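You operate a simulated robot arm through the tools that you are given. There is no shell and no other tool. Be economical: measure what you need, move in short steps, check, and stop when the job is done.

You run a simulated robot arm. Do the job below in one go: nothing can be reset, and whatever is moved stays where it is left.

JOB
Clamp the felt pack marked COVER under the wedge.
Fine: pull the wedge back, set the pack lengthwise at the open end of the wedge clamp, push it in to the stop and push the wedge home; other packs stay.

The check looks at the end state, three seconds after you hand in, the way a careful person would. Anything else that was tipped, shoved, dropped, spilled or broken makes it a failure. Lids that push on must go on centred and level and be pressed home; caps that screw on are set level and turned clockwise until they are tight.

ROBOT AND FRAMES
A 7-joint arm with a two-finger parallel gripper, fixed in place. Base frame: the origin is at the foot of the arm, x ahead of it, y to its left, z up; the work surface is at about z = 0. Readings come in mm, degrees, newtons and seconds.
With the tool pointing down near the work surface it reaches from about 240 to 620 mm from the base axis. Its first joint turns from -66.0 to 66.0 degrees. Payload 2.6 kg.
The TCP is the grasp point between the finger pads, 30 mm short of the fingertips. In the tool frame z runs along the fingers and y along their closing line. The gripper opens to 94 mm. The fingers are 28 mm wide and 10 mm thick; the gripper's body (50 by 96 mm) begins 55 mm behind the TCP.
Orientation is that of the tool frame in the base frame, as [roll, pitch, yaw] about the fixed x, y, z axes, in that order (R = Rz(yaw) Ry(pitch) Rx(roll)). With the fingers straight down and closing along the base's y, the tool's x points along the base's -x, its y along +y and its z along -z.

CONTROLS
- The arm moves only by the tool jog_arm. Its argument "steps" is a list of rows, each an object of numbers (a shift or turn left out is 0, a gripper value left out holds the last): "dx", "dy", "dz": the shift along the tool's x, y, z in mm; "ax", "ay", "az": the turn, a rotation vector about the tool's x, y, z in degrees; "grip": the finger opening in mm, from 0 to 94. In form: [{"dx": .., "dy": .., "dz": .., "ax": .., "ay": .., "az": .., "grip": ..}, ...]. A call has 1 to 8 rows; each row is the pose to reach, as a shift and turn from the pose commanded when the call began, along the tool's axes at that moment. Each row takes 0.2 s and may step no farther than 50 mm and 8.6 degrees from the row before; otherwise, or with a gripper value out of range, the whole call is refused. A pose out of reach is approached as far as the arm can. The call stops where the force on the tool passes 90 N (or 10 N more than at its start, if that is more) or the arm is blocked; 0.2 s more then pass. The fingers move at their own pace (about 72 mm/s each) and stop on an object; they squeeze with about 29 N. The grip force told is the motor's: it shows also when the fingers shut on nothing. Time passes only in rows, and 0.2 s behind the last, so rows that repeat a pose let the fingers close. The reply holds the time, the measured pose of the TCP, the force on the tool along the base axes, the opening and the grip force, in the units named above and with some noise, with the torque about the TCP (base axes, N m) and any sound that the robot's microphone picked up.
- Cameras (640 x 400 px; columns grow to the right, rows downward): "scene" is fixed at [43.5, 445.3, 552.4]; the picture's right is [-0.66, -0.75, 0.00], its down [-0.51, 0.45, -0.74] and it looks along [0.55, -0.49, -0.68] (base axes); focal length 214 px, centre (320, 200). "wrist" rides on the gripper at [76, 14, -102] in the tool frame; the picture's right is [-0.18, 0.98, 0.00], its down [-0.75, -0.14, -0.64] and it looks along [-0.63, -0.12, 0.77] (tool axes); focal length 243 px, centre (320, 200). There is no depth. A picture from a camera that has moved, and an enlarged one, comes with that camera's place and axes in the base frame and with its lens.
- get_image(camera): a new picture of that camera. No time passes.
- close_up(camera, box): a new picture of the part [left, top, right, bottom] of that camera's present view, enlarged. No time passes.
- job_done(): hands the job in; it is judged then, once.

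Work in short steps. Places have to be worked out from the pictures, the camera data and where the tool is seen: move nearer, look again, correct. Check each grasp and each placing, and mend what went wrong. You have 120 turns and 76 pictures in all, those below and enlarged ones among them. Open the gripper and draw the arm clear of the work before you hand the job in, unless the task says otherwise; then end with one line.

The tools are called after "Call:" by a JSON object that holds its "op" and its "data". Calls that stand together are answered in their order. jog_arm: Moves the arm, as the interface text tells. Its arguments: {"type":"object","properties":{"steps":{"type":"array"}},"required":["steps"]} The other tools are called the same way: get_image (camera) takes a picture; close_up (camera, box) takes an enlarged picture of a part of a camera's view; job_done () hands the job in.

At the start:

```text
clock: 0.0
eef_pos: [343.4, -112.9, 377.1]
tcp_rot: [180.0, 0.1, 180.0]
ft_force: [-0.1, 0.0, -0.3]
torque: [0.0, 0.03, 0.02]
finger_gap: 94.0
grasp_force: 0.0
```

scene: 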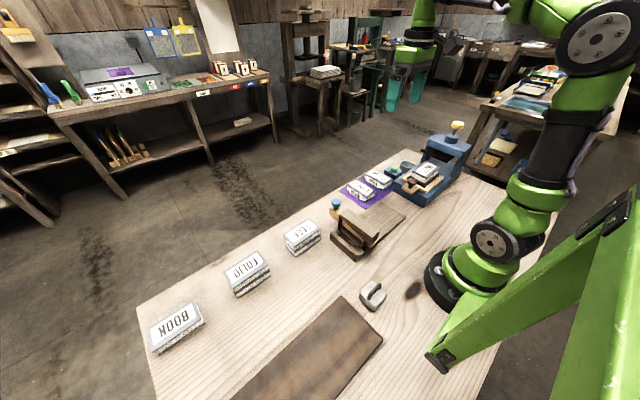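
wrist: 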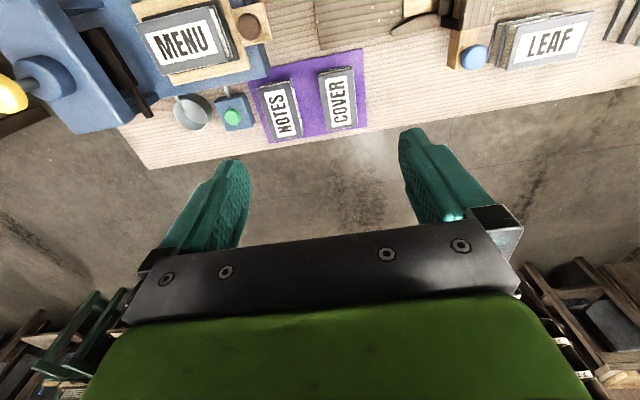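

I'll start by enlarging the area around the clamp and the packs.

Call:
{"op": "close_up", "data": {"camera": "scene", "box": [310, 120, 490, 270]}}

Call:
{"op": "close_up", "data": {"camera": "wrist", "box": [100, 0, 640, 170]}}

```text
2.67 times, centred on (400, 195) of scene
camera zoom: at [43.5, 445.3, 552.4], right [-0.66, -0.75, 0.0], down [-0.51, 0.45, -0.74], along [0.55, -0.49, -0.68], focal length 572 px, centre (107, 213)
```

zoom: 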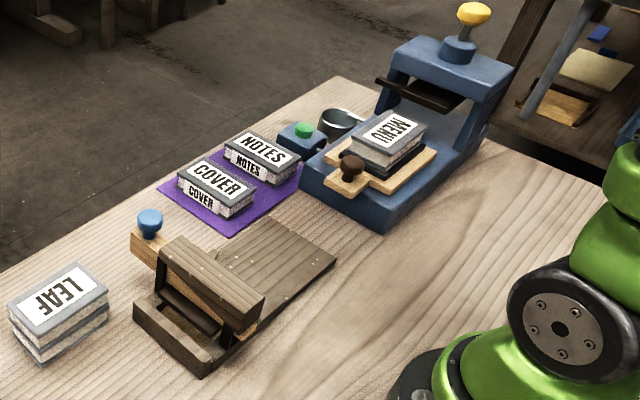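

```text
1.19 times, centred on (370, 85) of wrist
camera zoom: at [266.8, -98.1, 479.0], right [0.18, 0.98, 0.0], down [0.75, -0.14, 0.64], along [0.63, -0.12, -0.77], focal length 288 px, centre (261, 336)
```

zoom: 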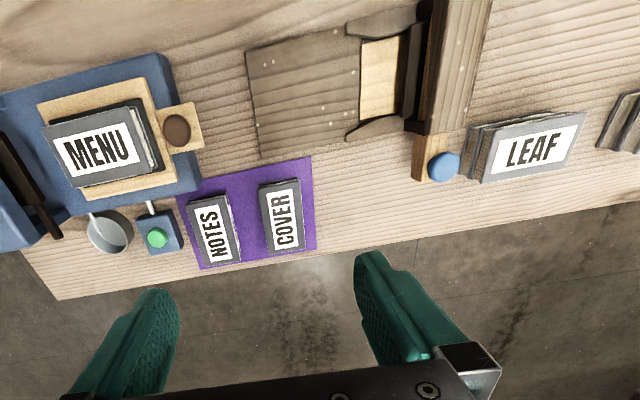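

The clamp's plate spans about x 230–334 from y≈-106 towards +y, and COVER lies at about (415,-95). I'll turn the wrist so its camera looks along +y into the clamp, staying high.

Call:
{"op": "jog_arm", "data": {"steps": [{"dx": 5, "dy": -8, "az": -8.5}, {"dx": 10, "dy": -16, "az": -17}, {"dx": 15, "dy": -24, "az": -25.5}, {"dx": 20, "dy": -32, "az": -34}, {"dx": 25, "dy": -40, "az": -42.5}, {"dx": 30, "dy": -48, "az": -51}, {"dx": 35, "dy": -56, "az": -59.5}, {"dx": 40, "dy": -64, "az": -68}]}}

Call:
{"op": "jog_arm", "data": {"steps": [{"az": -8}, {"az": -15}, {"az": -22}]}}

Call:
{"op": "get_image", "data": {"camera": "wrist"}}

```text
clock: 1.8
eef_pos: [302.6, -176.7, 376.6]
tcp_rot: [180.0, 0.1, -111.9]
ft_force: [0.3, -0.4, -0.5]
torque: [-0.02, 0.0, 0.01]
finger_gap: 94.0
grasp_force: 0.0
```

```text
clock: 2.6
eef_pos: [303.3, -176.9, 376.6]
tcp_rot: [180.0, 0.0, -89.9]
ft_force: [0.4, 0.0, 0.2]
torque: [0.01, 0.02, -0.02]
finger_gap: 93.9
grasp_force: 0.0
```

```text
71 pictures are left
camera wrist: at [288.6, -252.8, 478.8], right [-0.98, 0.18, 0.0], down [0.14, 0.75, 0.64], along [0.12, 0.63, -0.77], focal length 243 px, centre (320, 200)
```

wrist: 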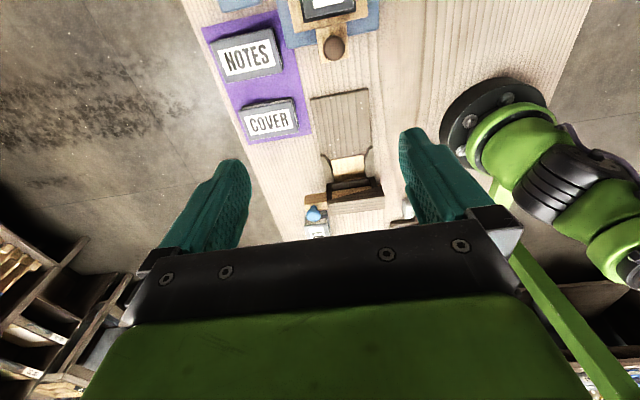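

The clamp mouth is in view between the fingers, so I enlarge it.

Call:
{"op": "close_up", "data": {"camera": "wrist", "box": [230, 70, 410, 240]}}

Call:
{"op": "close_up", "data": {"camera": "scene", "box": [325, 185, 415, 265]}}

```text
2.35 times, centred on (320, 155) of wrist
camera zoom: at [288.6, -252.8, 478.8], right [-0.98, 0.18, 0.0], down [0.14, 0.75, 0.64], along [0.12, 0.63, -0.77], focal length 571 px, centre (320, 306)
```

zoom: 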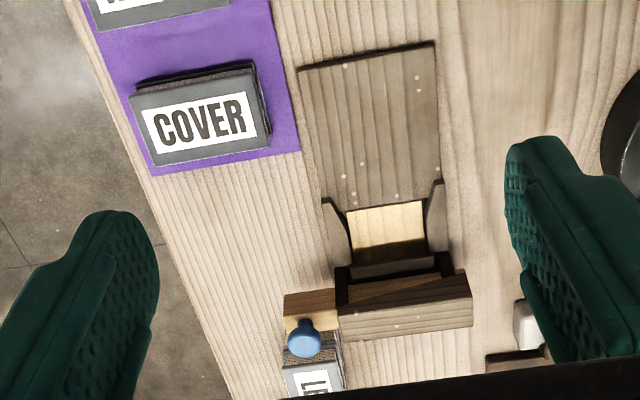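

```text
5.00 times, centred on (370, 225) of scene
camera zoom: at [43.5, 445.3, 552.4], right [-0.66, -0.75, 0.0], down [-0.51, 0.45, -0.74], along [0.55, -0.49, -0.68], focal length 1072 px, centre (70, 75)
```

zoom: 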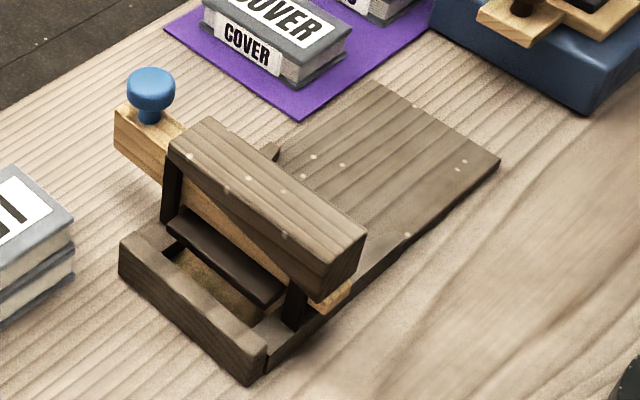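

Triangulating the views puts the wedge's knob near (367, 94, 100) and COVER near (408,-95), about 98 x 56 mm with its top around z 45. I move in above the knob to look closer.

Call:
{"op": "jog_arm", "data": {"steps": [{"dx": -35, "dy": -11, "dz": 20}, {"dx": -70, "dy": -22, "dz": 40}, {"dx": -105, "dy": -32, "dz": 60}, {"dx": -140, "dy": -43, "dz": 80}, {"dx": -175, "dy": -54, "dz": 100}, {"dx": -207, "dy": -64, "dz": 117}]}}

Call:
{"op": "get_image", "data": {"camera": "wrist"}}

Call:
{"op": "get_image", "data": {"camera": "scene"}}

```text
clock: 4.0
eef_pos: [366.8, 31.3, 257.3]
tcp_rot: [-179.9, 0.0, -90.2]
ft_force: [-1.0, -0.1, -0.8]
torque: [0.01, 0.01, 0.03]
finger_gap: 93.8
grasp_force: 0.1
```

```text
68 pictures are left
camera wrist: at [352.6, -44.8, 359.6], right [-0.98, 0.19, 0.0], down [0.14, 0.75, 0.64], along [0.12, 0.63, -0.77], focal length 243 px, centre (320, 200)
```

wrist: 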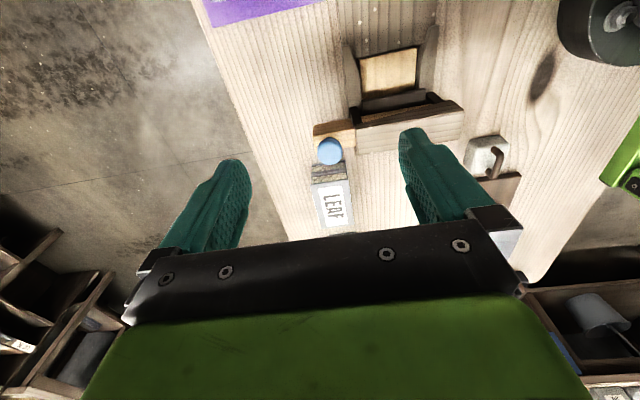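

```text
67 pictures are left
```

scene: 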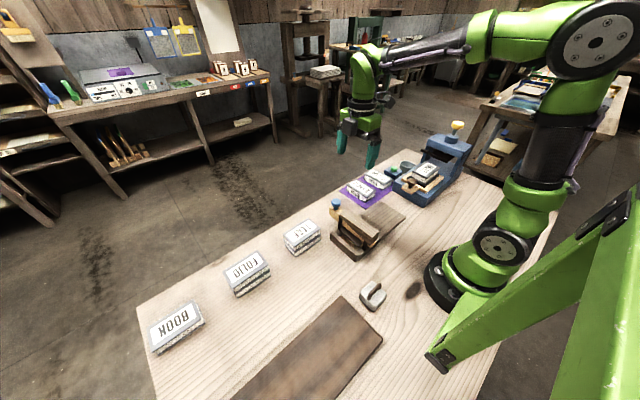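

Call:
{"op": "close_up", "data": {"camera": "wrist", "box": [290, 10, 480, 190]}}

```text
2.22 times, centred on (385, 100) of wrist
camera zoom: at [352.6, -44.8, 359.6], right [-0.98, 0.19, 0.0], down [0.14, 0.75, 0.64], along [0.12, 0.63, -0.77], focal length 539 px, centre (176, 422)
```

zoom: 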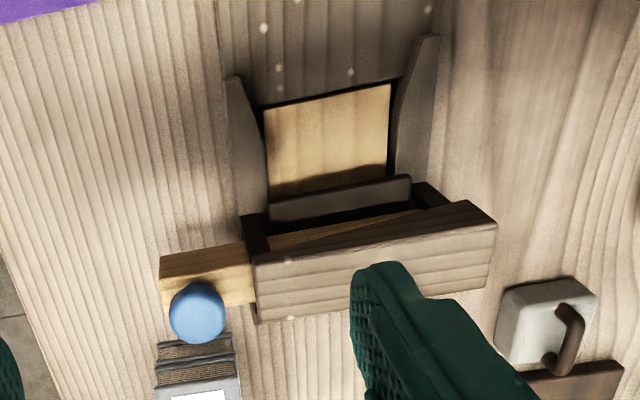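

The knob's centre is confirmed at about (367,94) with its top near z 105; the bridge ends at x≈333, leaving about 19 mm for the inner finger. I narrow the gripper to 40 and hover above the knob.

Call:
{"op": "jog_arm", "data": {"steps": [{"dx": -20, "dy": -1, "dz": 30, "grip": 40}, {"dx": -40, "dy": -2, "dz": 60, "grip": 40}, {"dx": -63, "dy": -2, "dz": 100, "grip": 40}, {"dx": -63, "dy": -2, "dz": 107, "grip": 40}]}}

Call:
{"op": "close_up", "data": {"camera": "scene", "box": [310, 140, 420, 260]}}

Call:
{"op": "get_image", "data": {"camera": "wrist"}}

```text
clock: 5.0
eef_pos: [368.6, 95.2, 152.3]
tcp_rot: [-179.9, 0.0, -90.2]
ft_force: [0.4, 0.4, -1.0]
torque: [0.01, 0.0, 0.0]
finger_gap: 40.1
grasp_force: 0.0
```

```text
3.33 times, centred on (365, 200) of scene
camera zoom: at [43.5, 445.3, 552.4], right [-0.66, -0.75, 0.0], down [-0.51, 0.45, -0.74], along [0.55, -0.49, -0.68], focal length 715 px, centre (170, 200)
```

zoom: 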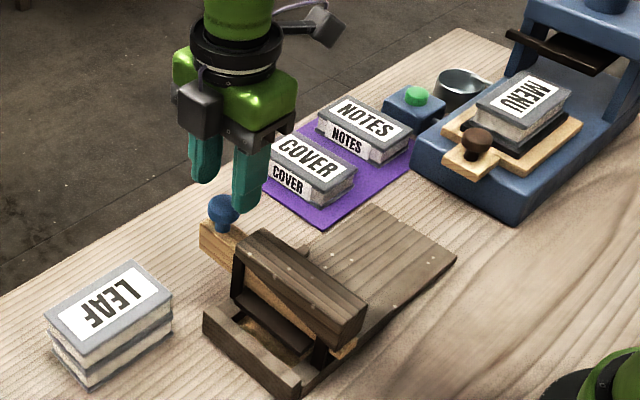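

```text
64 pictures are left
camera wrist: at [353.5, 17.8, 254.4], right [-0.98, 0.19, 0.0], down [0.14, 0.75, 0.64], along [0.12, 0.63, -0.77], focal length 243 px, centre (320, 200)
```

wrist: 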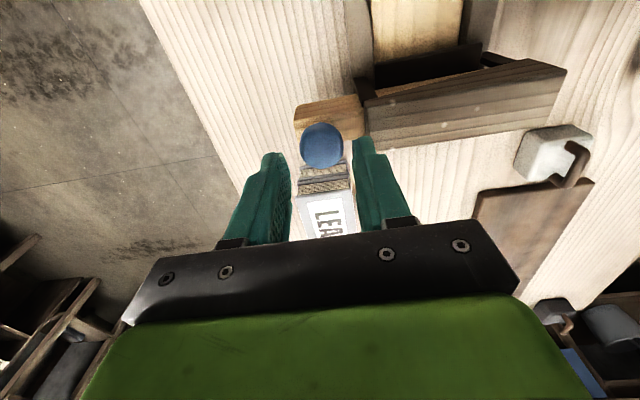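

The fingers straddle the knob evenly and the inner finger should clear the bridge by about 4 mm. I descend 50 mm with small steps, then close.

Call:
{"op": "jog_arm", "data": {"steps": [{"dz": 15}, {"dz": 28}, {"dz": 38}, {"dz": 46}, {"dz": 52}]}}

Call:
{"op": "close_up", "data": {"camera": "scene", "box": [310, 150, 400, 250]}}

```text
clock: 6.2
eef_pos: [374.6, 94.7, 111.6]
tcp_rot: [-178.8, 0.0, -90.1]
ft_force: [-2.5, -2.3, 15.9]
torque: [-0.11, 0.52, 0.06]
finger_gap: 41.0
grasp_force: 0.4
stopped in row 5: the force on the tool passed its limit (the readings are from after the stop); the commanded pose is now the measured one
```

```text
4.00 times, centred on (355, 200) of scene
camera zoom: at [43.5, 445.3, 552.4], right [-0.66, -0.75, 0.0], down [-0.51, 0.45, -0.74], along [0.55, -0.49, -0.68], focal length 858 px, centre (180, 200)
```

zoom: 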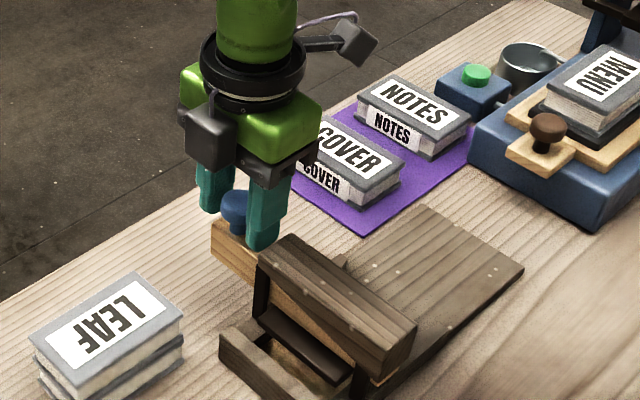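

The tips touched something at z≈82, likely the wedge's top or the bridge edge, and the tool was pushed 6 mm in +x. I lift 4 mm and close gently on the knob.

Call:
{"op": "jog_arm", "data": {"steps": [{"dz": -4}, {"dz": -4, "grip": 20}, {"dz": -4, "grip": 20}, {"dz": -4, "grip": 20}]}}

Call:
{"op": "get_image", "data": {"camera": "wrist"}}

Call:
{"op": "close_up", "data": {"camera": "scene", "box": [310, 150, 400, 250]}}

```text
clock: 7.2
eef_pos: [371.5, 93.5, 114.1]
tcp_rot: [-179.2, 0.1, -90.1]
ft_force: [2.6, 2.7, -16.0]
torque: [0.1, -0.04, 0.02]
finger_gap: 28.9
grasp_force: 45.6
```

```text
62 pictures are left
camera wrist: at [355.7, 17.2, 215.8], right [-0.98, 0.19, -0.01], down [0.13, 0.75, 0.65], along [0.13, 0.63, -0.76], focal length 243 px, centre (320, 200)
```

wrist: 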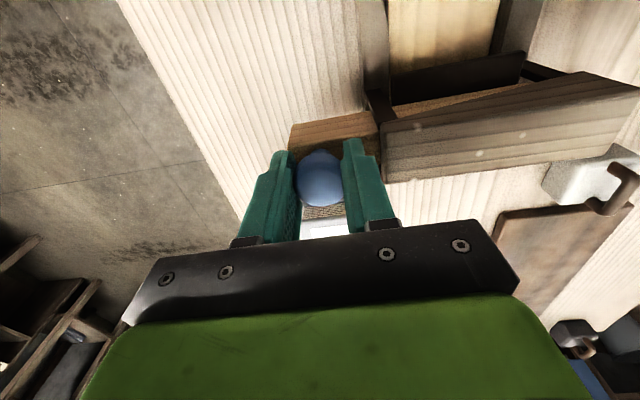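

```text
4.00 times, centred on (355, 200) of scene
camera zoom: at [43.6, 445.3, 552.4], right [-0.66, -0.75, 0.0], down [-0.51, 0.45, -0.74], along [0.55, -0.49, -0.68], focal length 858 px, centre (180, 200)
```

zoom: 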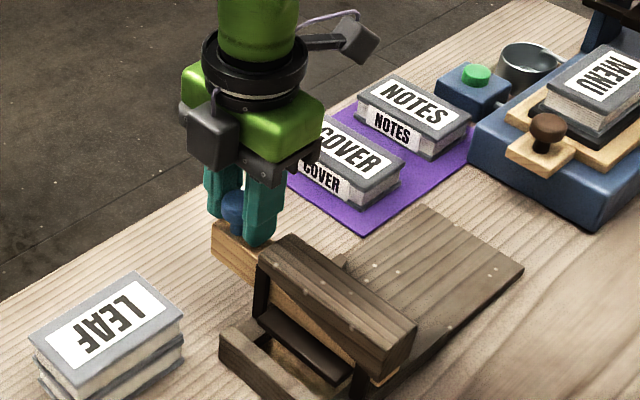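

The knob is gripped (29 mm opening, 46 N). I now pull the wedge back along +x in small steps.

Call:
{"op": "jog_arm", "data": {"steps": [{"dz": 2, "dy": -5}, {"dz": 2, "dy": -10}, {"dz": 2, "dy": -15}, {"dz": 2, "dy": -20}]}}

Call:
{"op": "close_up", "data": {"camera": "scene", "box": [310, 150, 400, 250]}}

```text
clock: 8.2
eef_pos: [393.6, 92.9, 116.5]
tcp_rot: [-178.6, 0.0, -90.3]
ft_force: [-11.9, -10.6, 55.6]
torque: [-0.24, 0.78, -0.1]
finger_gap: 28.9
grasp_force: 45.2
```

```text
4.00 times, centred on (355, 200) of scene
camera zoom: at [43.3, 445.2, 552.5], right [-0.66, -0.75, 0.0], down [-0.51, 0.45, -0.74], along [0.55, -0.49, -0.68], focal length 858 px, centre (180, 200)
```

zoom: 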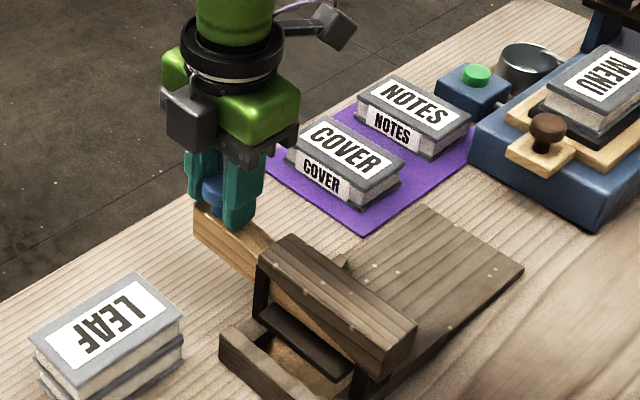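

The wedge slid out 20 mm with the tool pushed up by 55 N, so I ease the height up and keep pulling.

Call:
{"op": "jog_arm", "data": {"steps": [{"dz": -2}, {"dz": -3, "dy": -4}, {"dz": -3, "dy": -8}, {"dz": -3, "dy": -12}]}}

Call:
{"op": "close_up", "data": {"camera": "scene", "box": [310, 150, 400, 250]}}

```text
clock: 9.2
eef_pos: [405.0, 94.0, 118.4]
tcp_rot: [-178.6, 0.1, -90.1]
ft_force: [-12.4, -7.9, 53.4]
torque: [-0.52, 1.55, 0.12]
finger_gap: 28.7
grasp_force: 44.9
```

```text
4.00 times, centred on (355, 200) of scene
camera zoom: at [43.3, 445.2, 552.5], right [-0.66, -0.75, 0.0], down [-0.51, 0.45, -0.74], along [0.55, -0.49, -0.68], focal length 858 px, centre (180, 200)
```

zoom: 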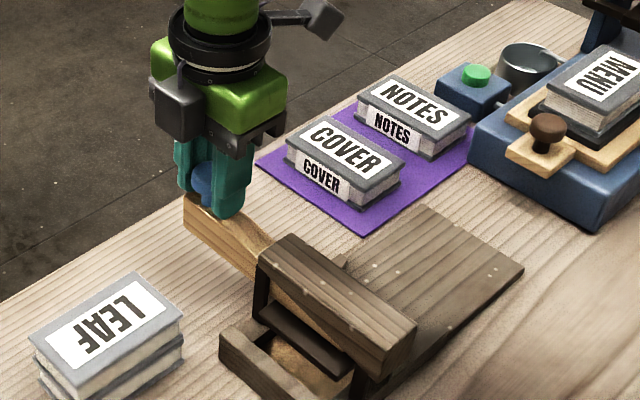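

Still sliding freely; the jaw plate is rising with it. I ease up another 3 mm and pull 15 mm more.

Call:
{"op": "jog_arm", "data": {"steps": [{"dz": -3}, {"dz": -4, "dy": -4}, {"dz": -4, "dy": -8}, {"dz": -4, "dy": -12}, {"dz": -4, "dy": -15}]}}

Call:
{"op": "close_up", "data": {"camera": "scene", "box": [310, 150, 400, 250]}}

Call:
{"op": "get_image", "data": {"camera": "wrist"}}

```text
clock: 10.4
eef_pos: [414.8, 93.9, 120.2]
tcp_rot: [-179.8, 0.0, -90.4]
ft_force: [-42.3, -10.5, 35.5]
torque: [0.08, 0.62, 0.39]
finger_gap: 28.9
grasp_force: 45.4
```

```text
4.00 times, centred on (355, 200) of scene
camera zoom: at [43.3, 445.2, 552.5], right [-0.66, -0.75, 0.0], down [-0.51, 0.45, -0.74], along [0.55, -0.49, -0.68], focal length 858 px, centre (180, 200)
```

zoom: 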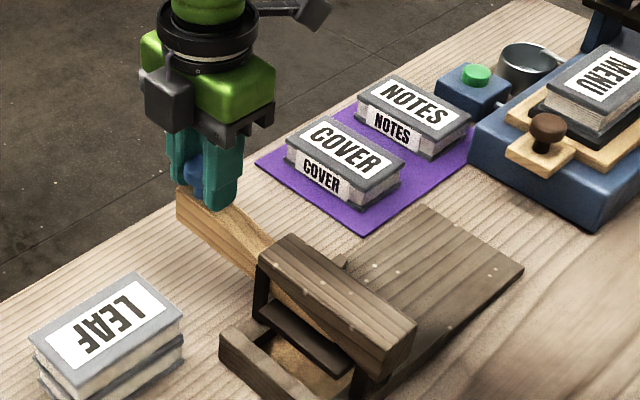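

```text
57 pictures are left
camera wrist: at [399.9, 17.7, 222.5], right [-0.98, 0.19, 0.0], down [0.14, 0.75, 0.64], along [0.12, 0.63, -0.77], focal length 243 px, centre (320, 200)
```

wrist: 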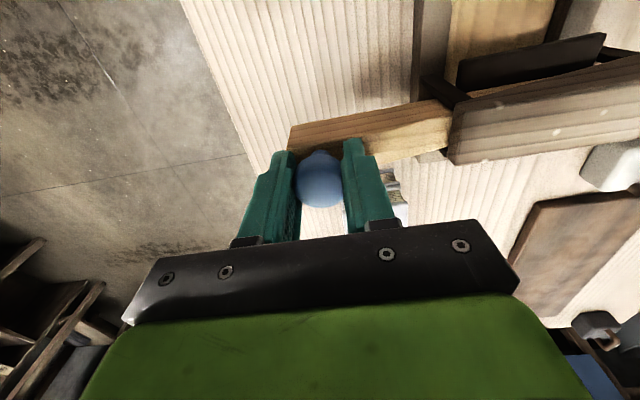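

The wedge has reached its end stop (−42 N in x at x≈415, about 47 mm pulled). I relax, open and lift.

Call:
{"op": "jog_arm", "data": {"steps": [{"dy": 4, "dz": -2}, {"dy": 4, "dz": -2, "grip": 50}, {"dy": 4, "dz": -2, "grip": 50}, {"dy": 4, "dz": -30}, {"dy": 4, "dz": -75}, {"dy": 4, "dz": -120, "grip": 80}]}}

Call:
{"op": "close_up", "data": {"camera": "scene", "box": [310, 150, 430, 260]}}

Call:
{"op": "get_image", "data": {"camera": "wrist"}}

```text
clock: 11.8
eef_pos: [414.0, 94.1, 239.9]
tcp_rot: [-179.1, 0.1, -90.1]
ft_force: [-0.9, 0.0, 0.3]
torque: [0.03, -0.01, 0.0]
finger_gap: 80.2
grasp_force: 0.0
```

```text
3.64 times, centred on (370, 205) of scene
camera zoom: at [43.5, 445.3, 552.4], right [-0.66, -0.75, 0.0], down [-0.51, 0.45, -0.74], along [0.55, -0.49, -0.68], focal length 780 px, centre (138, 182)
```

zoom: 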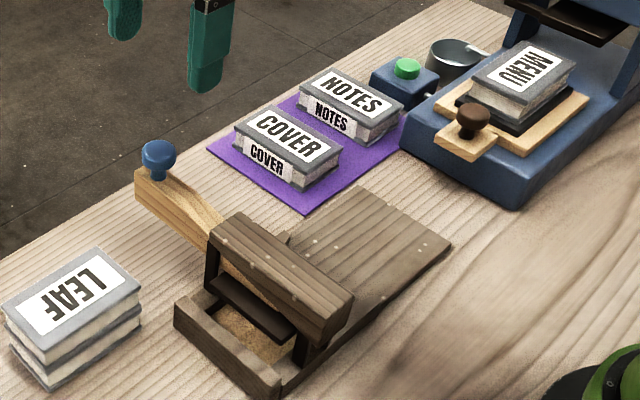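

```text
55 pictures are left
camera wrist: at [397.3, 17.4, 341.7], right [-0.98, 0.19, -0.02], down [0.13, 0.75, 0.65], along [0.13, 0.63, -0.76], focal length 243 px, centre (320, 200)
```

wrist: 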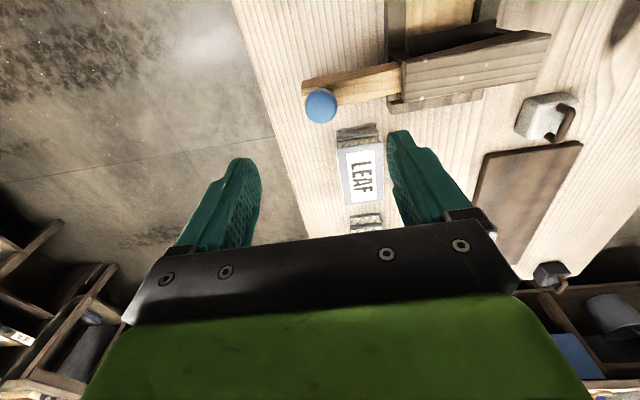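

The clamp is open and the wedge rests held by its end stop. Next I go to COVER, turning back to yaw 180 so the fingers close along y, and look from above.

Call:
{"op": "jog_arm", "data": {"steps": [{"dx": 24, "dy": 9, "az": 8.5}, {"dx": 48, "dy": 18, "az": 17}, {"dx": 72, "dy": 28, "az": 25.5}, {"dx": 96, "dy": 37, "az": 34}, {"dx": 120, "dy": 46, "az": 42.5}, {"dx": 144, "dy": 55, "az": 51}, {"dx": 168, "dy": 65, "az": 59.5}, {"dx": 189, "dy": 74, "az": 68}]}}

Call:
{"op": "jog_arm", "data": {"steps": [{"az": 8}, {"az": 15}, {"az": 22}]}}

Call:
{"op": "get_image", "data": {"camera": "wrist"}}

```text
clock: 13.6
eef_pos: [339.9, -97.0, 239.4]
tcp_rot: [-179.7, 0.9, -158.3]
ft_force: [0.2, -0.2, 0.6]
torque: [0.0, -0.01, 0.02]
finger_gap: 79.8
grasp_force: 0.0
```

```text
clock: 14.4
eef_pos: [338.6, -96.4, 238.0]
tcp_rot: [179.9, 0.9, 179.7]
ft_force: [-0.4, -0.2, 0.0]
torque: [0.0, 0.01, 0.0]
finger_gap: 79.9
grasp_force: 0.1
```

```text
54 pictures are left
camera wrist: at [261.4, -81.3, 339.8], right [0.19, 0.98, 0.0], down [0.74, -0.15, 0.65], along [0.64, -0.12, -0.76], focal length 243 px, centre (320, 200)
```

wrist: 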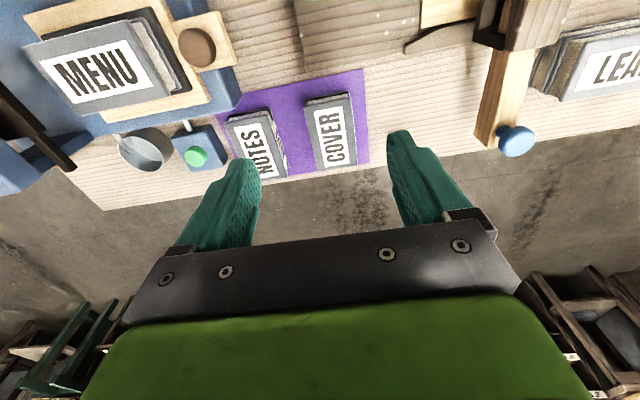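

Call:
{"op": "close_up", "data": {"camera": "wrist", "box": [220, 50, 400, 190]}}

```text
2.86 times, centred on (310, 120) of wrist
camera zoom: at [261.4, -81.3, 339.8], right [0.19, 0.98, 0.0], down [0.74, -0.15, 0.65], along [0.64, -0.12, -0.76], focal length 693 px, centre (349, 429)
```

zoom: 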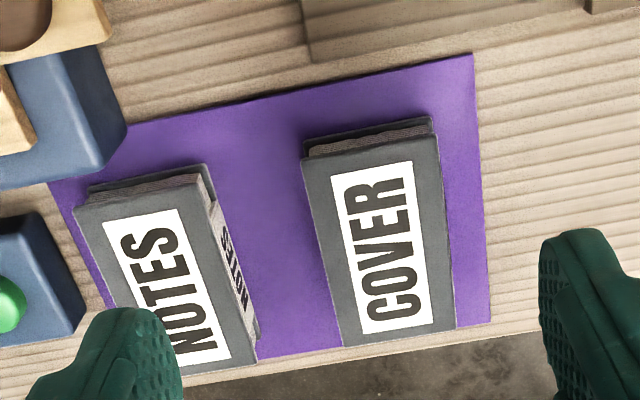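

COVER measures about 100 x 59 x 30 mm, centred at about (415,-91.5) and nearly square to x. I move above it, levelling the 0.9° pitch.

Call:
{"op": "jog_arm", "data": {"steps": [{"dx": -25, "dy": 2, "dz": 40, "ay": 0.9}, {"dx": -50, "dy": 4, "dz": 80, "ay": 0.9}, {"dx": -76, "dy": 5, "dz": 118, "ay": 0.9}, {"dx": -76, "dy": 5, "dz": 118, "ay": 0.9}]}}

Call:
{"op": "get_image", "data": {"camera": "wrist"}}

Call:
{"op": "close_up", "data": {"camera": "scene", "box": [310, 120, 430, 220]}}

```text
clock: 15.4
eef_pos: [418.6, -89.9, 122.0]
tcp_rot: [179.9, 0.1, 179.8]
ft_force: [-0.3, -0.1, -0.3]
torque: [0.01, -0.01, -0.01]
finger_gap: 79.9
grasp_force: 0.0
```

```text
52 pictures are left
camera wrist: at [342.4, -74.9, 223.9], right [0.19, 0.98, 0.0], down [0.75, -0.14, 0.64], along [0.63, -0.12, -0.77], focal length 243 px, centre (320, 200)
```

wrist: 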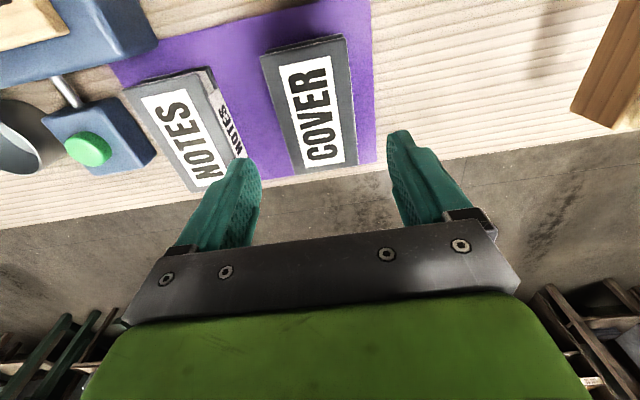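

```text
4.00 times, centred on (370, 170) of scene
camera zoom: at [43.6, 445.3, 552.4], right [-0.66, -0.75, 0.0], down [-0.51, 0.45, -0.74], along [0.55, -0.49, -0.68], focal length 858 px, centre (120, 320)
```

zoom: 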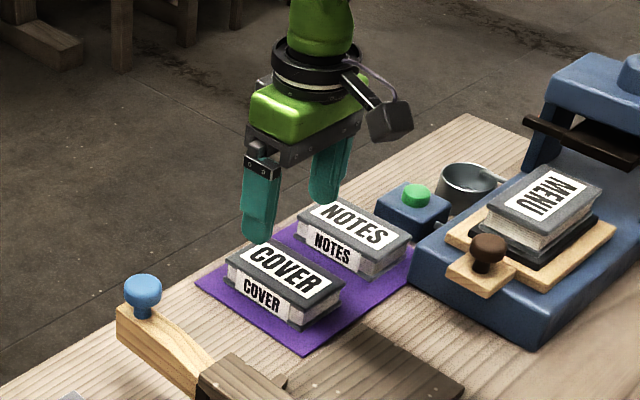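

The fingers straddle COVER with clearance to NOTES; the pack's centre is at (416.5,-91) and the TCP at (418.6,-90). I descend to z≈36 and close.

Call:
{"op": "jog_arm", "data": {"steps": [{"dx": 2, "dy": -1, "dz": 30}, {"dx": 2, "dy": -1, "dz": 60}, {"dx": 2, "dy": -1, "dz": 78}, {"dx": 2, "dy": -1, "dz": 85}, {"dx": 2, "dy": -1, "dz": 85, "grip": 45}, {"dx": 2, "dy": -1, "dz": 85, "grip": 45}, {"dx": 2, "dy": -1, "dz": 85, "grip": 45}]}}

Call:
{"op": "get_image", "data": {"camera": "wrist"}}

Call:
{"op": "close_up", "data": {"camera": "scene", "box": [310, 120, 430, 220]}}

```text
clock: 17.0
eef_pos: [416.6, -91.1, 35.6]
tcp_rot: [179.8, 0.0, 180.0]
ft_force: [-0.2, 0.7, -0.9]
torque: [-0.04, -0.01, -0.04]
finger_gap: 63.8
grasp_force: 28.8
```

```text
50 pictures are left
camera wrist: at [339.8, -76.7, 138.0], right [0.19, 0.98, 0.0], down [0.75, -0.14, 0.64], along [0.63, -0.12, -0.77], focal length 243 px, centre (320, 200)
```

wrist: 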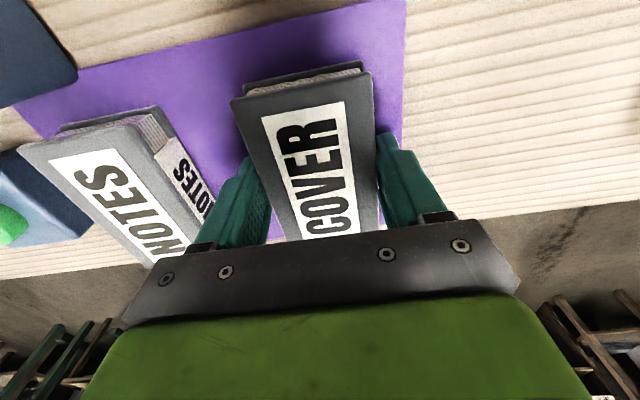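

```text
4.00 times, centred on (370, 170) of scene
camera zoom: at [43.5, 445.3, 552.4], right [-0.66, -0.75, 0.0], down [-0.51, 0.45, -0.74], along [0.55, -0.49, -0.68], focal length 858 px, centre (120, 320)
```

zoom: 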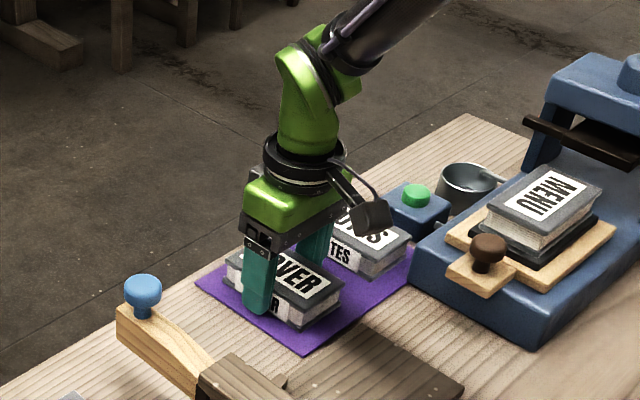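

COVER is gripped at 64 mm width. I lift it straight up to z≈160.

Call:
{"op": "jog_arm", "data": {"steps": [{"dz": -20}, {"dz": -55}, {"dz": -95}, {"dz": -130}]}}

Call:
{"op": "jog_arm", "data": {"steps": [{"dx": 17, "dy": 5, "az": -8.5}, {"dx": 34, "dy": 10, "az": -17}, {"dx": 51, "dy": 15, "az": -25.5}, {"dx": 69, "dy": 20, "az": -34}, {"dx": 86, "dy": 25, "az": -42.5}, {"dx": 103, "dy": 30, "az": -51}, {"dx": 120, "dy": 35, "az": -59.5}, {"dx": 137, "dy": 38, "az": -68}]}}

Call:
{"op": "jog_arm", "data": {"steps": [{"az": -8}, {"az": -15}, {"az": -22}, {"az": -22}]}}

Call:
{"op": "get_image", "data": {"camera": "wrist"}}

Call:
{"op": "close_up", "data": {"camera": "scene", "box": [320, 140, 440, 260]}}

```text
clock: 18.0
eef_pos: [415.9, -90.6, 166.0]
tcp_rot: [179.9, 0.0, 179.9]
ft_force: [0.3, -0.3, -0.9]
torque: [0.0, 0.01, -0.02]
finger_gap: 45.2
grasp_force: 0.0
```

```text
clock: 19.8
eef_pos: [278.0, -54.7, 168.3]
tcp_rot: [-179.9, 0.1, -111.9]
ft_force: [0.1, 0.1, -0.3]
torque: [-0.02, 0.01, 0.0]
finger_gap: 45.0
grasp_force: 0.0
```

```text
clock: 20.8
eef_pos: [277.6, -51.9, 168.0]
tcp_rot: [180.0, 0.1, -90.0]
ft_force: [0.8, -0.2, -0.4]
torque: [-0.01, 0.01, 0.0]
finger_gap: 44.9
grasp_force: 0.0
```

```text
48 pictures are left
camera wrist: at [263.3, -129.6, 269.2], right [-0.98, 0.18, 0.0], down [0.14, 0.75, 0.64], along [0.12, 0.63, -0.77], focal length 243 px, centre (320, 200)
```

wrist: 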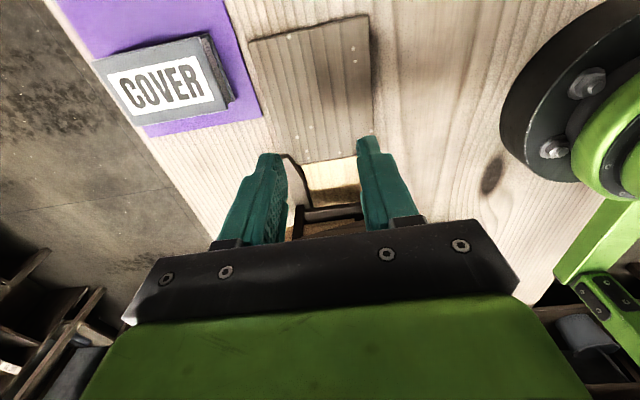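

```text
3.33 times, centred on (380, 200) of scene
camera zoom: at [43.5, 445.3, 552.4], right [-0.66, -0.75, 0.0], down [-0.51, 0.45, -0.74], along [0.55, -0.49, -0.68], focal length 715 px, centre (120, 200)
```

zoom: 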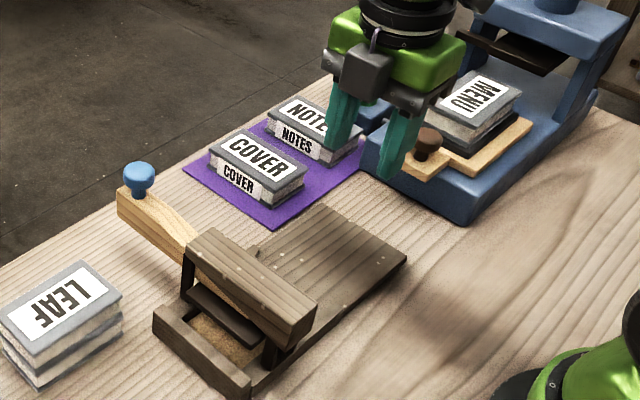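

The gripper closed empty: the pack slipped out and still lies on the mat. While here I check the clamp mouth and COVER's new place.

Call:
{"op": "close_up", "data": {"camera": "wrist", "box": [60, 0, 400, 230]}}

Call:
{"op": "close_up", "data": {"camera": "scene", "box": [340, 160, 400, 205]}}

```text
1.74 times, centred on (230, 115) of wrist
camera zoom: at [263.3, -129.6, 269.2], right [-0.98, 0.18, 0.0], down [0.14, 0.75, 0.64], along [0.12, 0.63, -0.77], focal length 422 px, centre (476, 348)
```

zoom: 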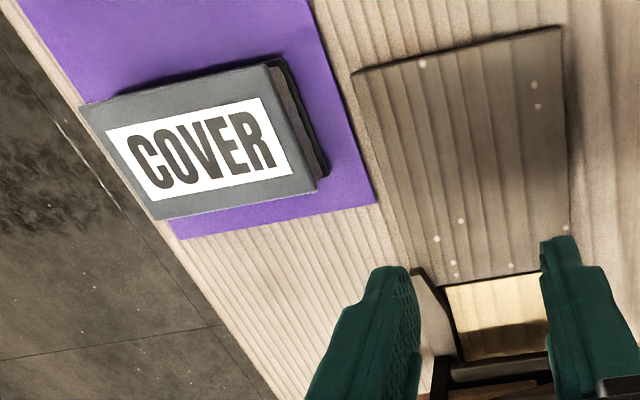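

```text
8.89 times, centred on (370, 182) of scene
camera zoom: at [43.5, 445.3, 552.4], right [-0.66, -0.75, 0.0], down [-0.51, 0.45, -0.74], along [0.55, -0.49, -0.68], focal length 1906 px, centre (-124, 356)
```

zoom: 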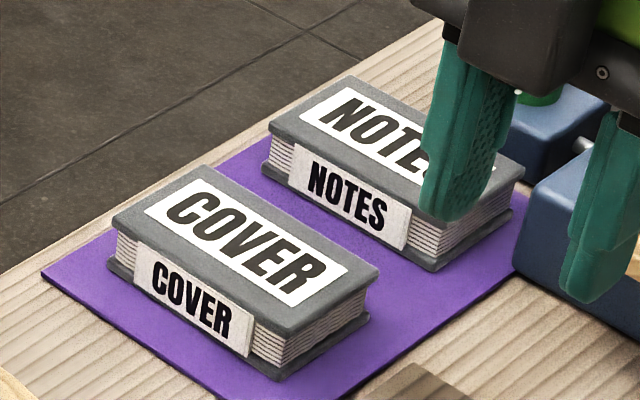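

The pack sits unmoved, with a thin cover overhang and only about 26 mm thick, so my grip was too high. I return above it to grasp lower and lift slowly.

Call:
{"op": "jog_arm", "data": {"steps": [{"dx": 5, "dy": -17, "az": 8.5, "grip": 80}, {"dx": 10, "dy": -34, "az": 17}, {"dx": 15, "dy": -52, "az": 25.5}, {"dx": 20, "dy": -69, "az": 34}, {"dx": 25, "dy": -86, "az": 42.5}, {"dx": 30, "dy": -104, "az": 51}, {"dx": 35, "dy": -121, "az": 59.5}, {"dx": 39, "dy": -137, "az": 68}]}}

Call:
{"op": "jog_arm", "data": {"steps": [{"az": 8}, {"az": 15}, {"az": 22}, {"az": 22}]}}

Call:
{"op": "close_up", "data": {"camera": "wrist", "box": [200, 20, 420, 190]}}

```text
clock: 22.6
eef_pos: [415.5, -92.2, 166.4]
tcp_rot: [179.9, 0.1, -158.3]
ft_force: [0.2, -0.4, -1.1]
torque: [0.0, 0.01, 0.02]
finger_gap: 80.0
grasp_force: 0.2
```

```text
clock: 23.6
eef_pos: [415.5, -92.2, 166.5]
tcp_rot: [179.9, 0.0, 179.7]
ft_force: [0.3, -0.6, 0.0]
torque: [0.01, -0.03, 0.03]
finger_gap: 80.0
grasp_force: 0.1
```

```text
2.35 times, centred on (310, 105) of wrist
camera zoom: at [338.8, -77.9, 269.1], right [0.19, 0.98, 0.0], down [0.75, -0.15, 0.64], along [0.63, -0.12, -0.77], focal length 571 px, centre (344, 424)
```

zoom: 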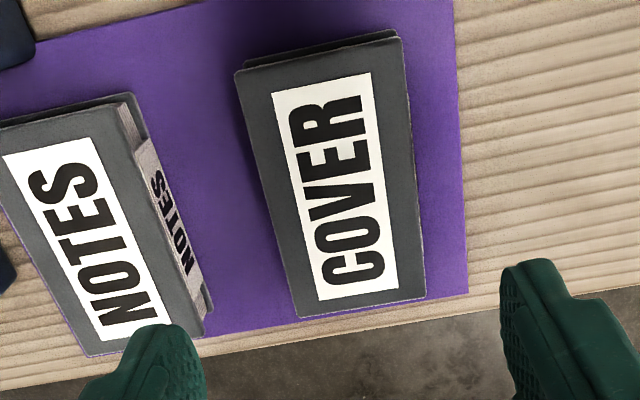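

COVER is centred at about (418,-93). I descend to z≈32, close firmly, wait, then raise slowly a few mm to test the hold.

Call:
{"op": "jog_arm", "data": {"steps": [{"dx": -2, "dy": -1, "dz": 45}, {"dx": -2, "dy": -1, "dz": 90}, {"dx": -2, "dy": -1, "dz": 118}, {"dx": -2, "dy": -1, "dz": 128}, {"dx": -2, "dy": -1, "dz": 134}]}}

Call:
{"op": "jog_arm", "data": {"steps": [{"grip": 20}, {"grip": 20}, {"grip": 20}, {"grip": 20}, {"grip": 20}]}}

Call:
{"op": "jog_arm", "data": {"steps": [{"dz": -2}, {"dz": -4}, {"dz": -6}, {"dz": -8}]}}

Call:
{"op": "close_up", "data": {"camera": "scene", "box": [330, 150, 410, 210]}}

```text
clock: 24.8
eef_pos: [418.1, -92.3, 33.9]
tcp_rot: [179.9, 0.1, 179.8]
ft_force: [-4.5, 0.3, 8.8]
torque: [-0.36, 0.21, -0.11]
finger_gap: 79.6
grasp_force: 0.0
```

```text
clock: 26.0
eef_pos: [418.4, -94.0, 34.7]
tcp_rot: [-180.0, 0.1, 179.9]
ft_force: [2.9, -5.6, 6.1]
torque: [-0.04, -0.09, -0.16]
finger_gap: 64.0
grasp_force: 28.8
```

```text
clock: 27.0
eef_pos: [417.1, -93.1, 41.3]
tcp_rot: [179.9, 0.0, 179.9]
ft_force: [0.0, -0.3, -1.3]
torque: [0.04, 0.01, -0.03]
finger_gap: 64.1
grasp_force: 29.8
```

```text
6.67 times, centred on (370, 180) of scene
camera zoom: at [43.5, 445.3, 552.4], right [-0.66, -0.75, 0.0], down [-0.51, 0.45, -0.74], along [0.55, -0.49, -0.68], focal length 1430 px, centre (-13, 333)
```

zoom: 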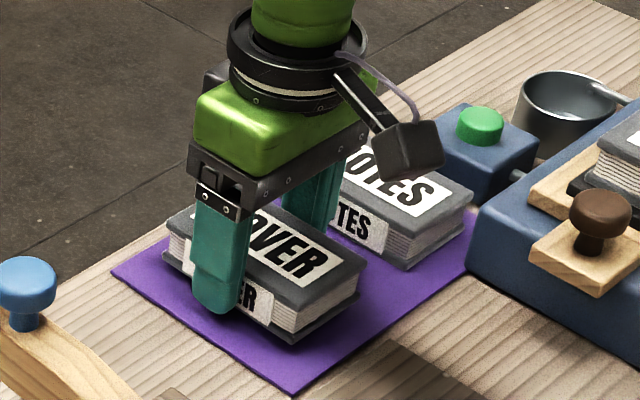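

Contact with the mat was at z≈34, and the hold reads 64 mm / 30 N. I raise slowly a further 12 mm to see whether the pack comes along.

Call:
{"op": "jog_arm", "data": {"steps": [{"dz": -2}, {"dz": -4}, {"dz": -6}, {"dz": -8}, {"dz": -10}, {"dz": -12}]}}

Call:
{"op": "close_up", "data": {"camera": "scene", "box": [330, 150, 410, 210]}}

```text
clock: 28.4
eef_pos: [417.7, -92.7, 52.8]
tcp_rot: [179.9, 0.1, 179.9]
ft_force: [-0.7, -0.1, -1.4]
torque: [0.01, 0.03, 0.01]
finger_gap: 64.0
grasp_force: 28.8
```

```text
6.67 times, centred on (370, 180) of scene
camera zoom: at [43.5, 445.3, 552.4], right [-0.66, -0.75, 0.0], down [-0.51, 0.45, -0.74], along [0.55, -0.49, -0.68], focal length 1430 px, centre (-13, 333)
```

zoom: 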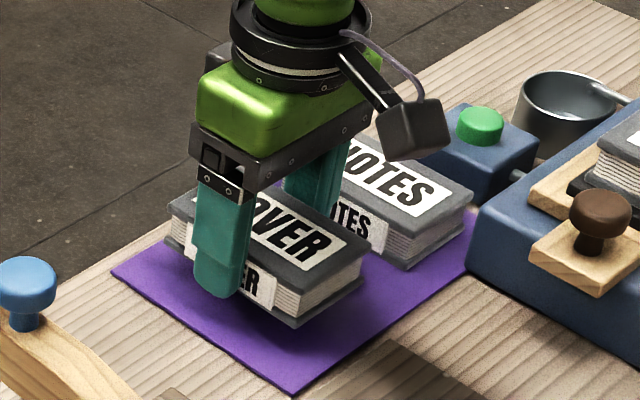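

The +x end rose but the −x end seems to droop, so I check from the wrist camera.

Call:
{"op": "get_image", "data": {"camera": "wrist"}}

```text
41 pictures are left
camera wrist: at [340.9, -78.8, 155.5], right [0.19, 0.98, 0.0], down [0.75, -0.14, 0.64], along [0.63, -0.12, -0.77], focal length 243 px, centre (320, 200)
```

wrist: 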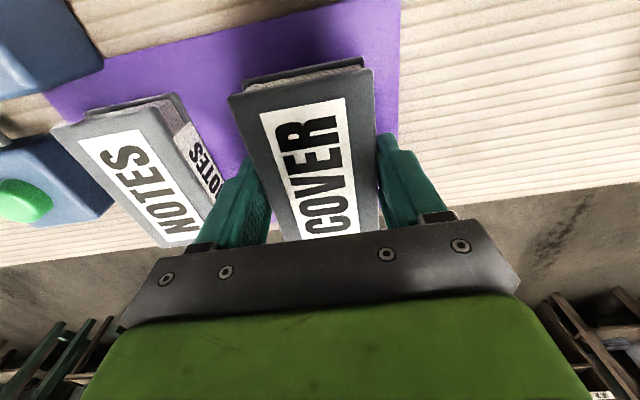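

In the gripper's view the pack keeps the same place as when grasped, so it is coming along. I lift further gently.

Call:
{"op": "jog_arm", "data": {"steps": [{"dz": -5}, {"dz": -12}, {"dz": -20}, {"dz": -28}, {"dz": -36}, {"dz": -44}, {"dz": -50}]}}

Call:
{"op": "close_up", "data": {"camera": "scene", "box": [330, 130, 420, 210]}}

```text
clock: 30.0
eef_pos: [417.5, -94.8, 103.0]
tcp_rot: [179.9, 0.2, 179.9]
ft_force: [0.3, 0.7, -1.6]
torque: [-0.02, -0.01, 0.03]
finger_gap: 64.0
grasp_force: 29.0
```

```text
5.00 times, centred on (375, 170) of scene
camera zoom: at [43.5, 445.3, 552.4], right [-0.66, -0.75, 0.0], down [-0.51, 0.45, -0.74], along [0.55, -0.49, -0.68], focal length 1072 px, centre (45, 350)
```

zoom: 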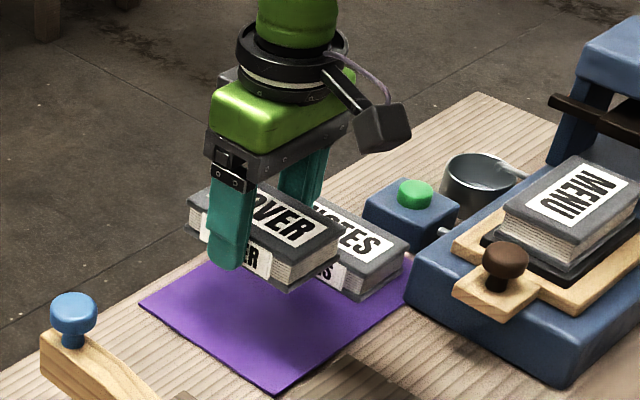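

COVER hangs level and held. I carry it slowly to above the plate, turning it 90°.

Call:
{"op": "jog_arm", "data": {"steps": [{"dx": 8, "dy": 2, "dz": -2, "az": -5}, {"dx": 18, "dy": 5, "dz": -4, "az": -11}, {"dx": 30, "dy": 8, "dz": -6, "az": -18}, {"dx": 42, "dy": 11, "dz": -6, "az": -25}, {"dx": 54, "dy": 14, "dz": -6, "az": -32}, {"dx": 66, "dy": 17, "dz": -6, "az": -39}, {"dx": 76, "dy": 19, "dz": -6, "az": -45}, {"dx": 82, "dy": 20, "dz": -6, "az": -49}]}}

```text
clock: 31.8
eef_pos: [335.3, -72.8, 108.3]
tcp_rot: [180.0, 0.1, -131.0]
ft_force: [-0.4, 0.2, -1.8]
torque: [-0.01, -0.03, 0.01]
finger_gap: 63.8
grasp_force: 28.9
```

Still held. I finish the turn and the shift to above the plate.

Call:
{"op": "jog_arm", "data": {"steps": [{"dx": 3, "dy": 8, "az": -6}, {"dx": 7, "dy": 17, "az": -13}, {"dx": 11, "dy": 27, "az": -20}, {"dx": 15, "dy": 37, "az": -27}, {"dx": 19, "dy": 47, "az": -34}, {"dx": 22, "dy": 55.5, "az": -41}, {"dx": 22, "dy": 55.5, "az": -41}]}}

Call:
{"op": "get_image", "data": {"camera": "wrist"}}

Call:
{"op": "close_up", "data": {"camera": "scene", "box": [330, 140, 440, 250]}}

```text
clock: 33.4
eef_pos: [280.0, -53.2, 107.7]
tcp_rot: [180.0, 0.1, -90.0]
ft_force: [-0.1, 0.1, -1.7]
torque: [0.01, 0.02, -0.02]
finger_gap: 63.9
grasp_force: 29.0
```

```text
39 pictures are left
camera wrist: at [265.0, -129.2, 210.9], right [-0.98, 0.18, 0.0], down [0.14, 0.75, 0.64], along [0.12, 0.63, -0.77], focal length 243 px, centre (320, 200)
```

wrist: 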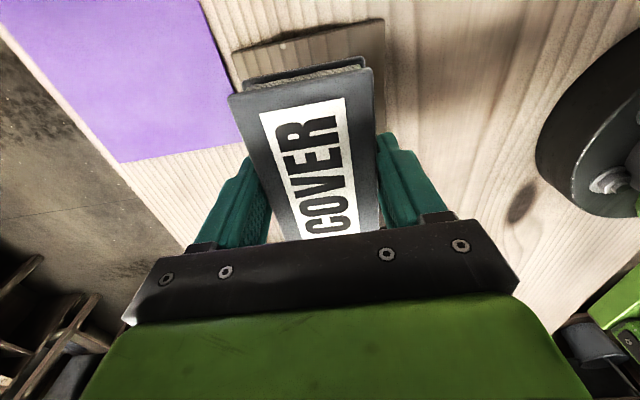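

```text
3.64 times, centred on (385, 195) of scene
camera zoom: at [43.5, 445.3, 552.4], right [-0.66, -0.75, 0.0], down [-0.51, 0.45, -0.74], along [0.55, -0.49, -0.68], focal length 780 px, centre (84, 218)
```

zoom: 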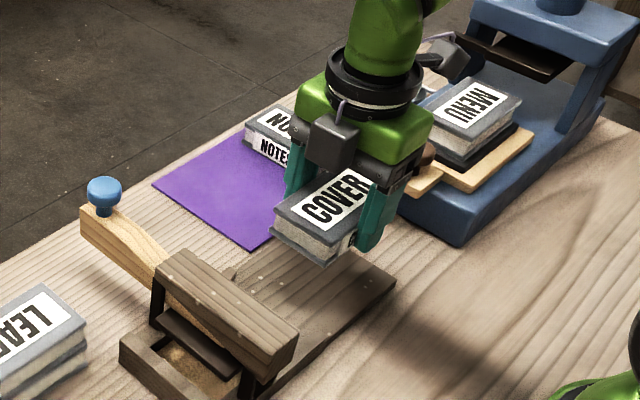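

The pack is centred over the plate (x≈279), spanning about y −104 to −2. I lower it slowly until it touches the plate.

Call:
{"op": "jog_arm", "data": {"steps": [{"dz": 12}, {"dz": 26}, {"dz": 40}, {"dz": 50}, {"dz": 57}, {"dz": 61}, {"dz": 63}]}}

Call:
{"op": "close_up", "data": {"camera": "scene", "box": [330, 150, 430, 250]}}

```text
clock: 35.0
eef_pos: [279.5, -52.9, 45.4]
tcp_rot: [-179.9, 0.2, -90.1]
ft_force: [-0.2, 1.2, -0.6]
torque: [-0.03, 0.04, 0.02]
finger_gap: 63.8
grasp_force: 28.6
```

```text
4.00 times, centred on (380, 200) of scene
camera zoom: at [43.5, 445.3, 552.4], right [-0.66, -0.75, 0.0], down [-0.51, 0.45, -0.74], along [0.55, -0.49, -0.68], focal length 858 px, centre (80, 200)
```

zoom: 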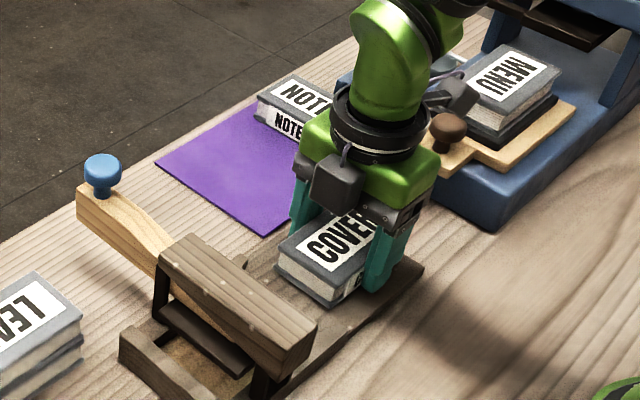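

Nearly touching (weight reading down to −0.6). I lower another 3 mm to confirm contact.

Call:
{"op": "jog_arm", "data": {"steps": [{"dz": 1.5}, {"dz": 3}]}}

```text
clock: 35.6
eef_pos: [278.5, -53.0, 42.8]
tcp_rot: [-180.0, 0.1, -90.1]
ft_force: [0.0, 0.2, -1.8]
torque: [-0.02, -0.02, -0.01]
finger_gap: 64.1
grasp_force: 29.0
```

Call:
{"op": "jog_arm", "data": {"steps": [{"dz": 1.5}, {"dz": 3}, {"dz": 4}]}}

```text
clock: 36.3
eef_pos: [279.4, -53.3, 41.4]
tcp_rot: [-180.0, 0.0, -90.2]
ft_force: [-3.1, -0.3, 6.7]
torque: [0.13, 0.13, 0.1]
finger_gap: 64.2
grasp_force: 29.0
stopped in row 3: the force on the tool passed its limit (the readings are from after the stop); the commanded pose is now the measured one
```

Contact at z≈41. Still lightly gripped, I slide the pack 28 mm toward the mouth (+y) to guide it between the flares.

Call:
{"op": "jog_arm", "data": {"steps": [{"dz": -1}, {"dz": -1, "dx": -5}, {"dz": -1, "dx": -11}, {"dz": -1, "dx": -17}, {"dz": -1, "dx": -23}, {"dz": -1, "dx": -28}]}}

Call:
{"op": "get_image", "data": {"camera": "wrist"}}

Call:
{"op": "close_up", "data": {"camera": "scene", "box": [330, 160, 420, 250]}}

```text
clock: 37.7
eef_pos: [279.0, -24.5, 43.7]
tcp_rot: [180.0, 0.0, -90.2]
ft_force: [-0.1, -0.2, -1.2]
torque: [0.03, 0.04, -0.02]
finger_gap: 64.0
grasp_force: 29.1
```

```text
36 pictures are left
camera wrist: at [263.5, -100.8, 145.4], right [-0.98, 0.19, 0.0], down [0.14, 0.75, 0.64], along [0.12, 0.63, -0.77], focal length 243 px, centre (320, 200)
```

wrist: 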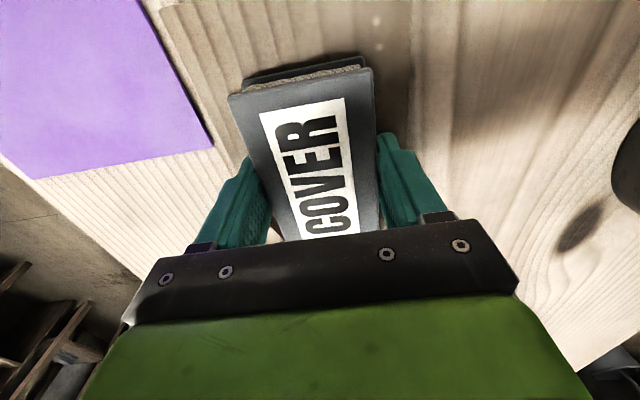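

```text
4.44 times, centred on (375, 205) of scene
camera zoom: at [43.5, 445.3, 552.4], right [-0.66, -0.75, 0.0], down [-0.51, 0.45, -0.74], along [0.55, -0.49, -0.68], focal length 953 px, centre (76, 178)
```

zoom: 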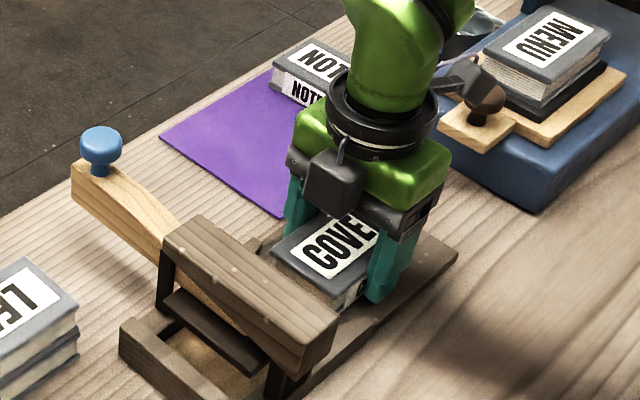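

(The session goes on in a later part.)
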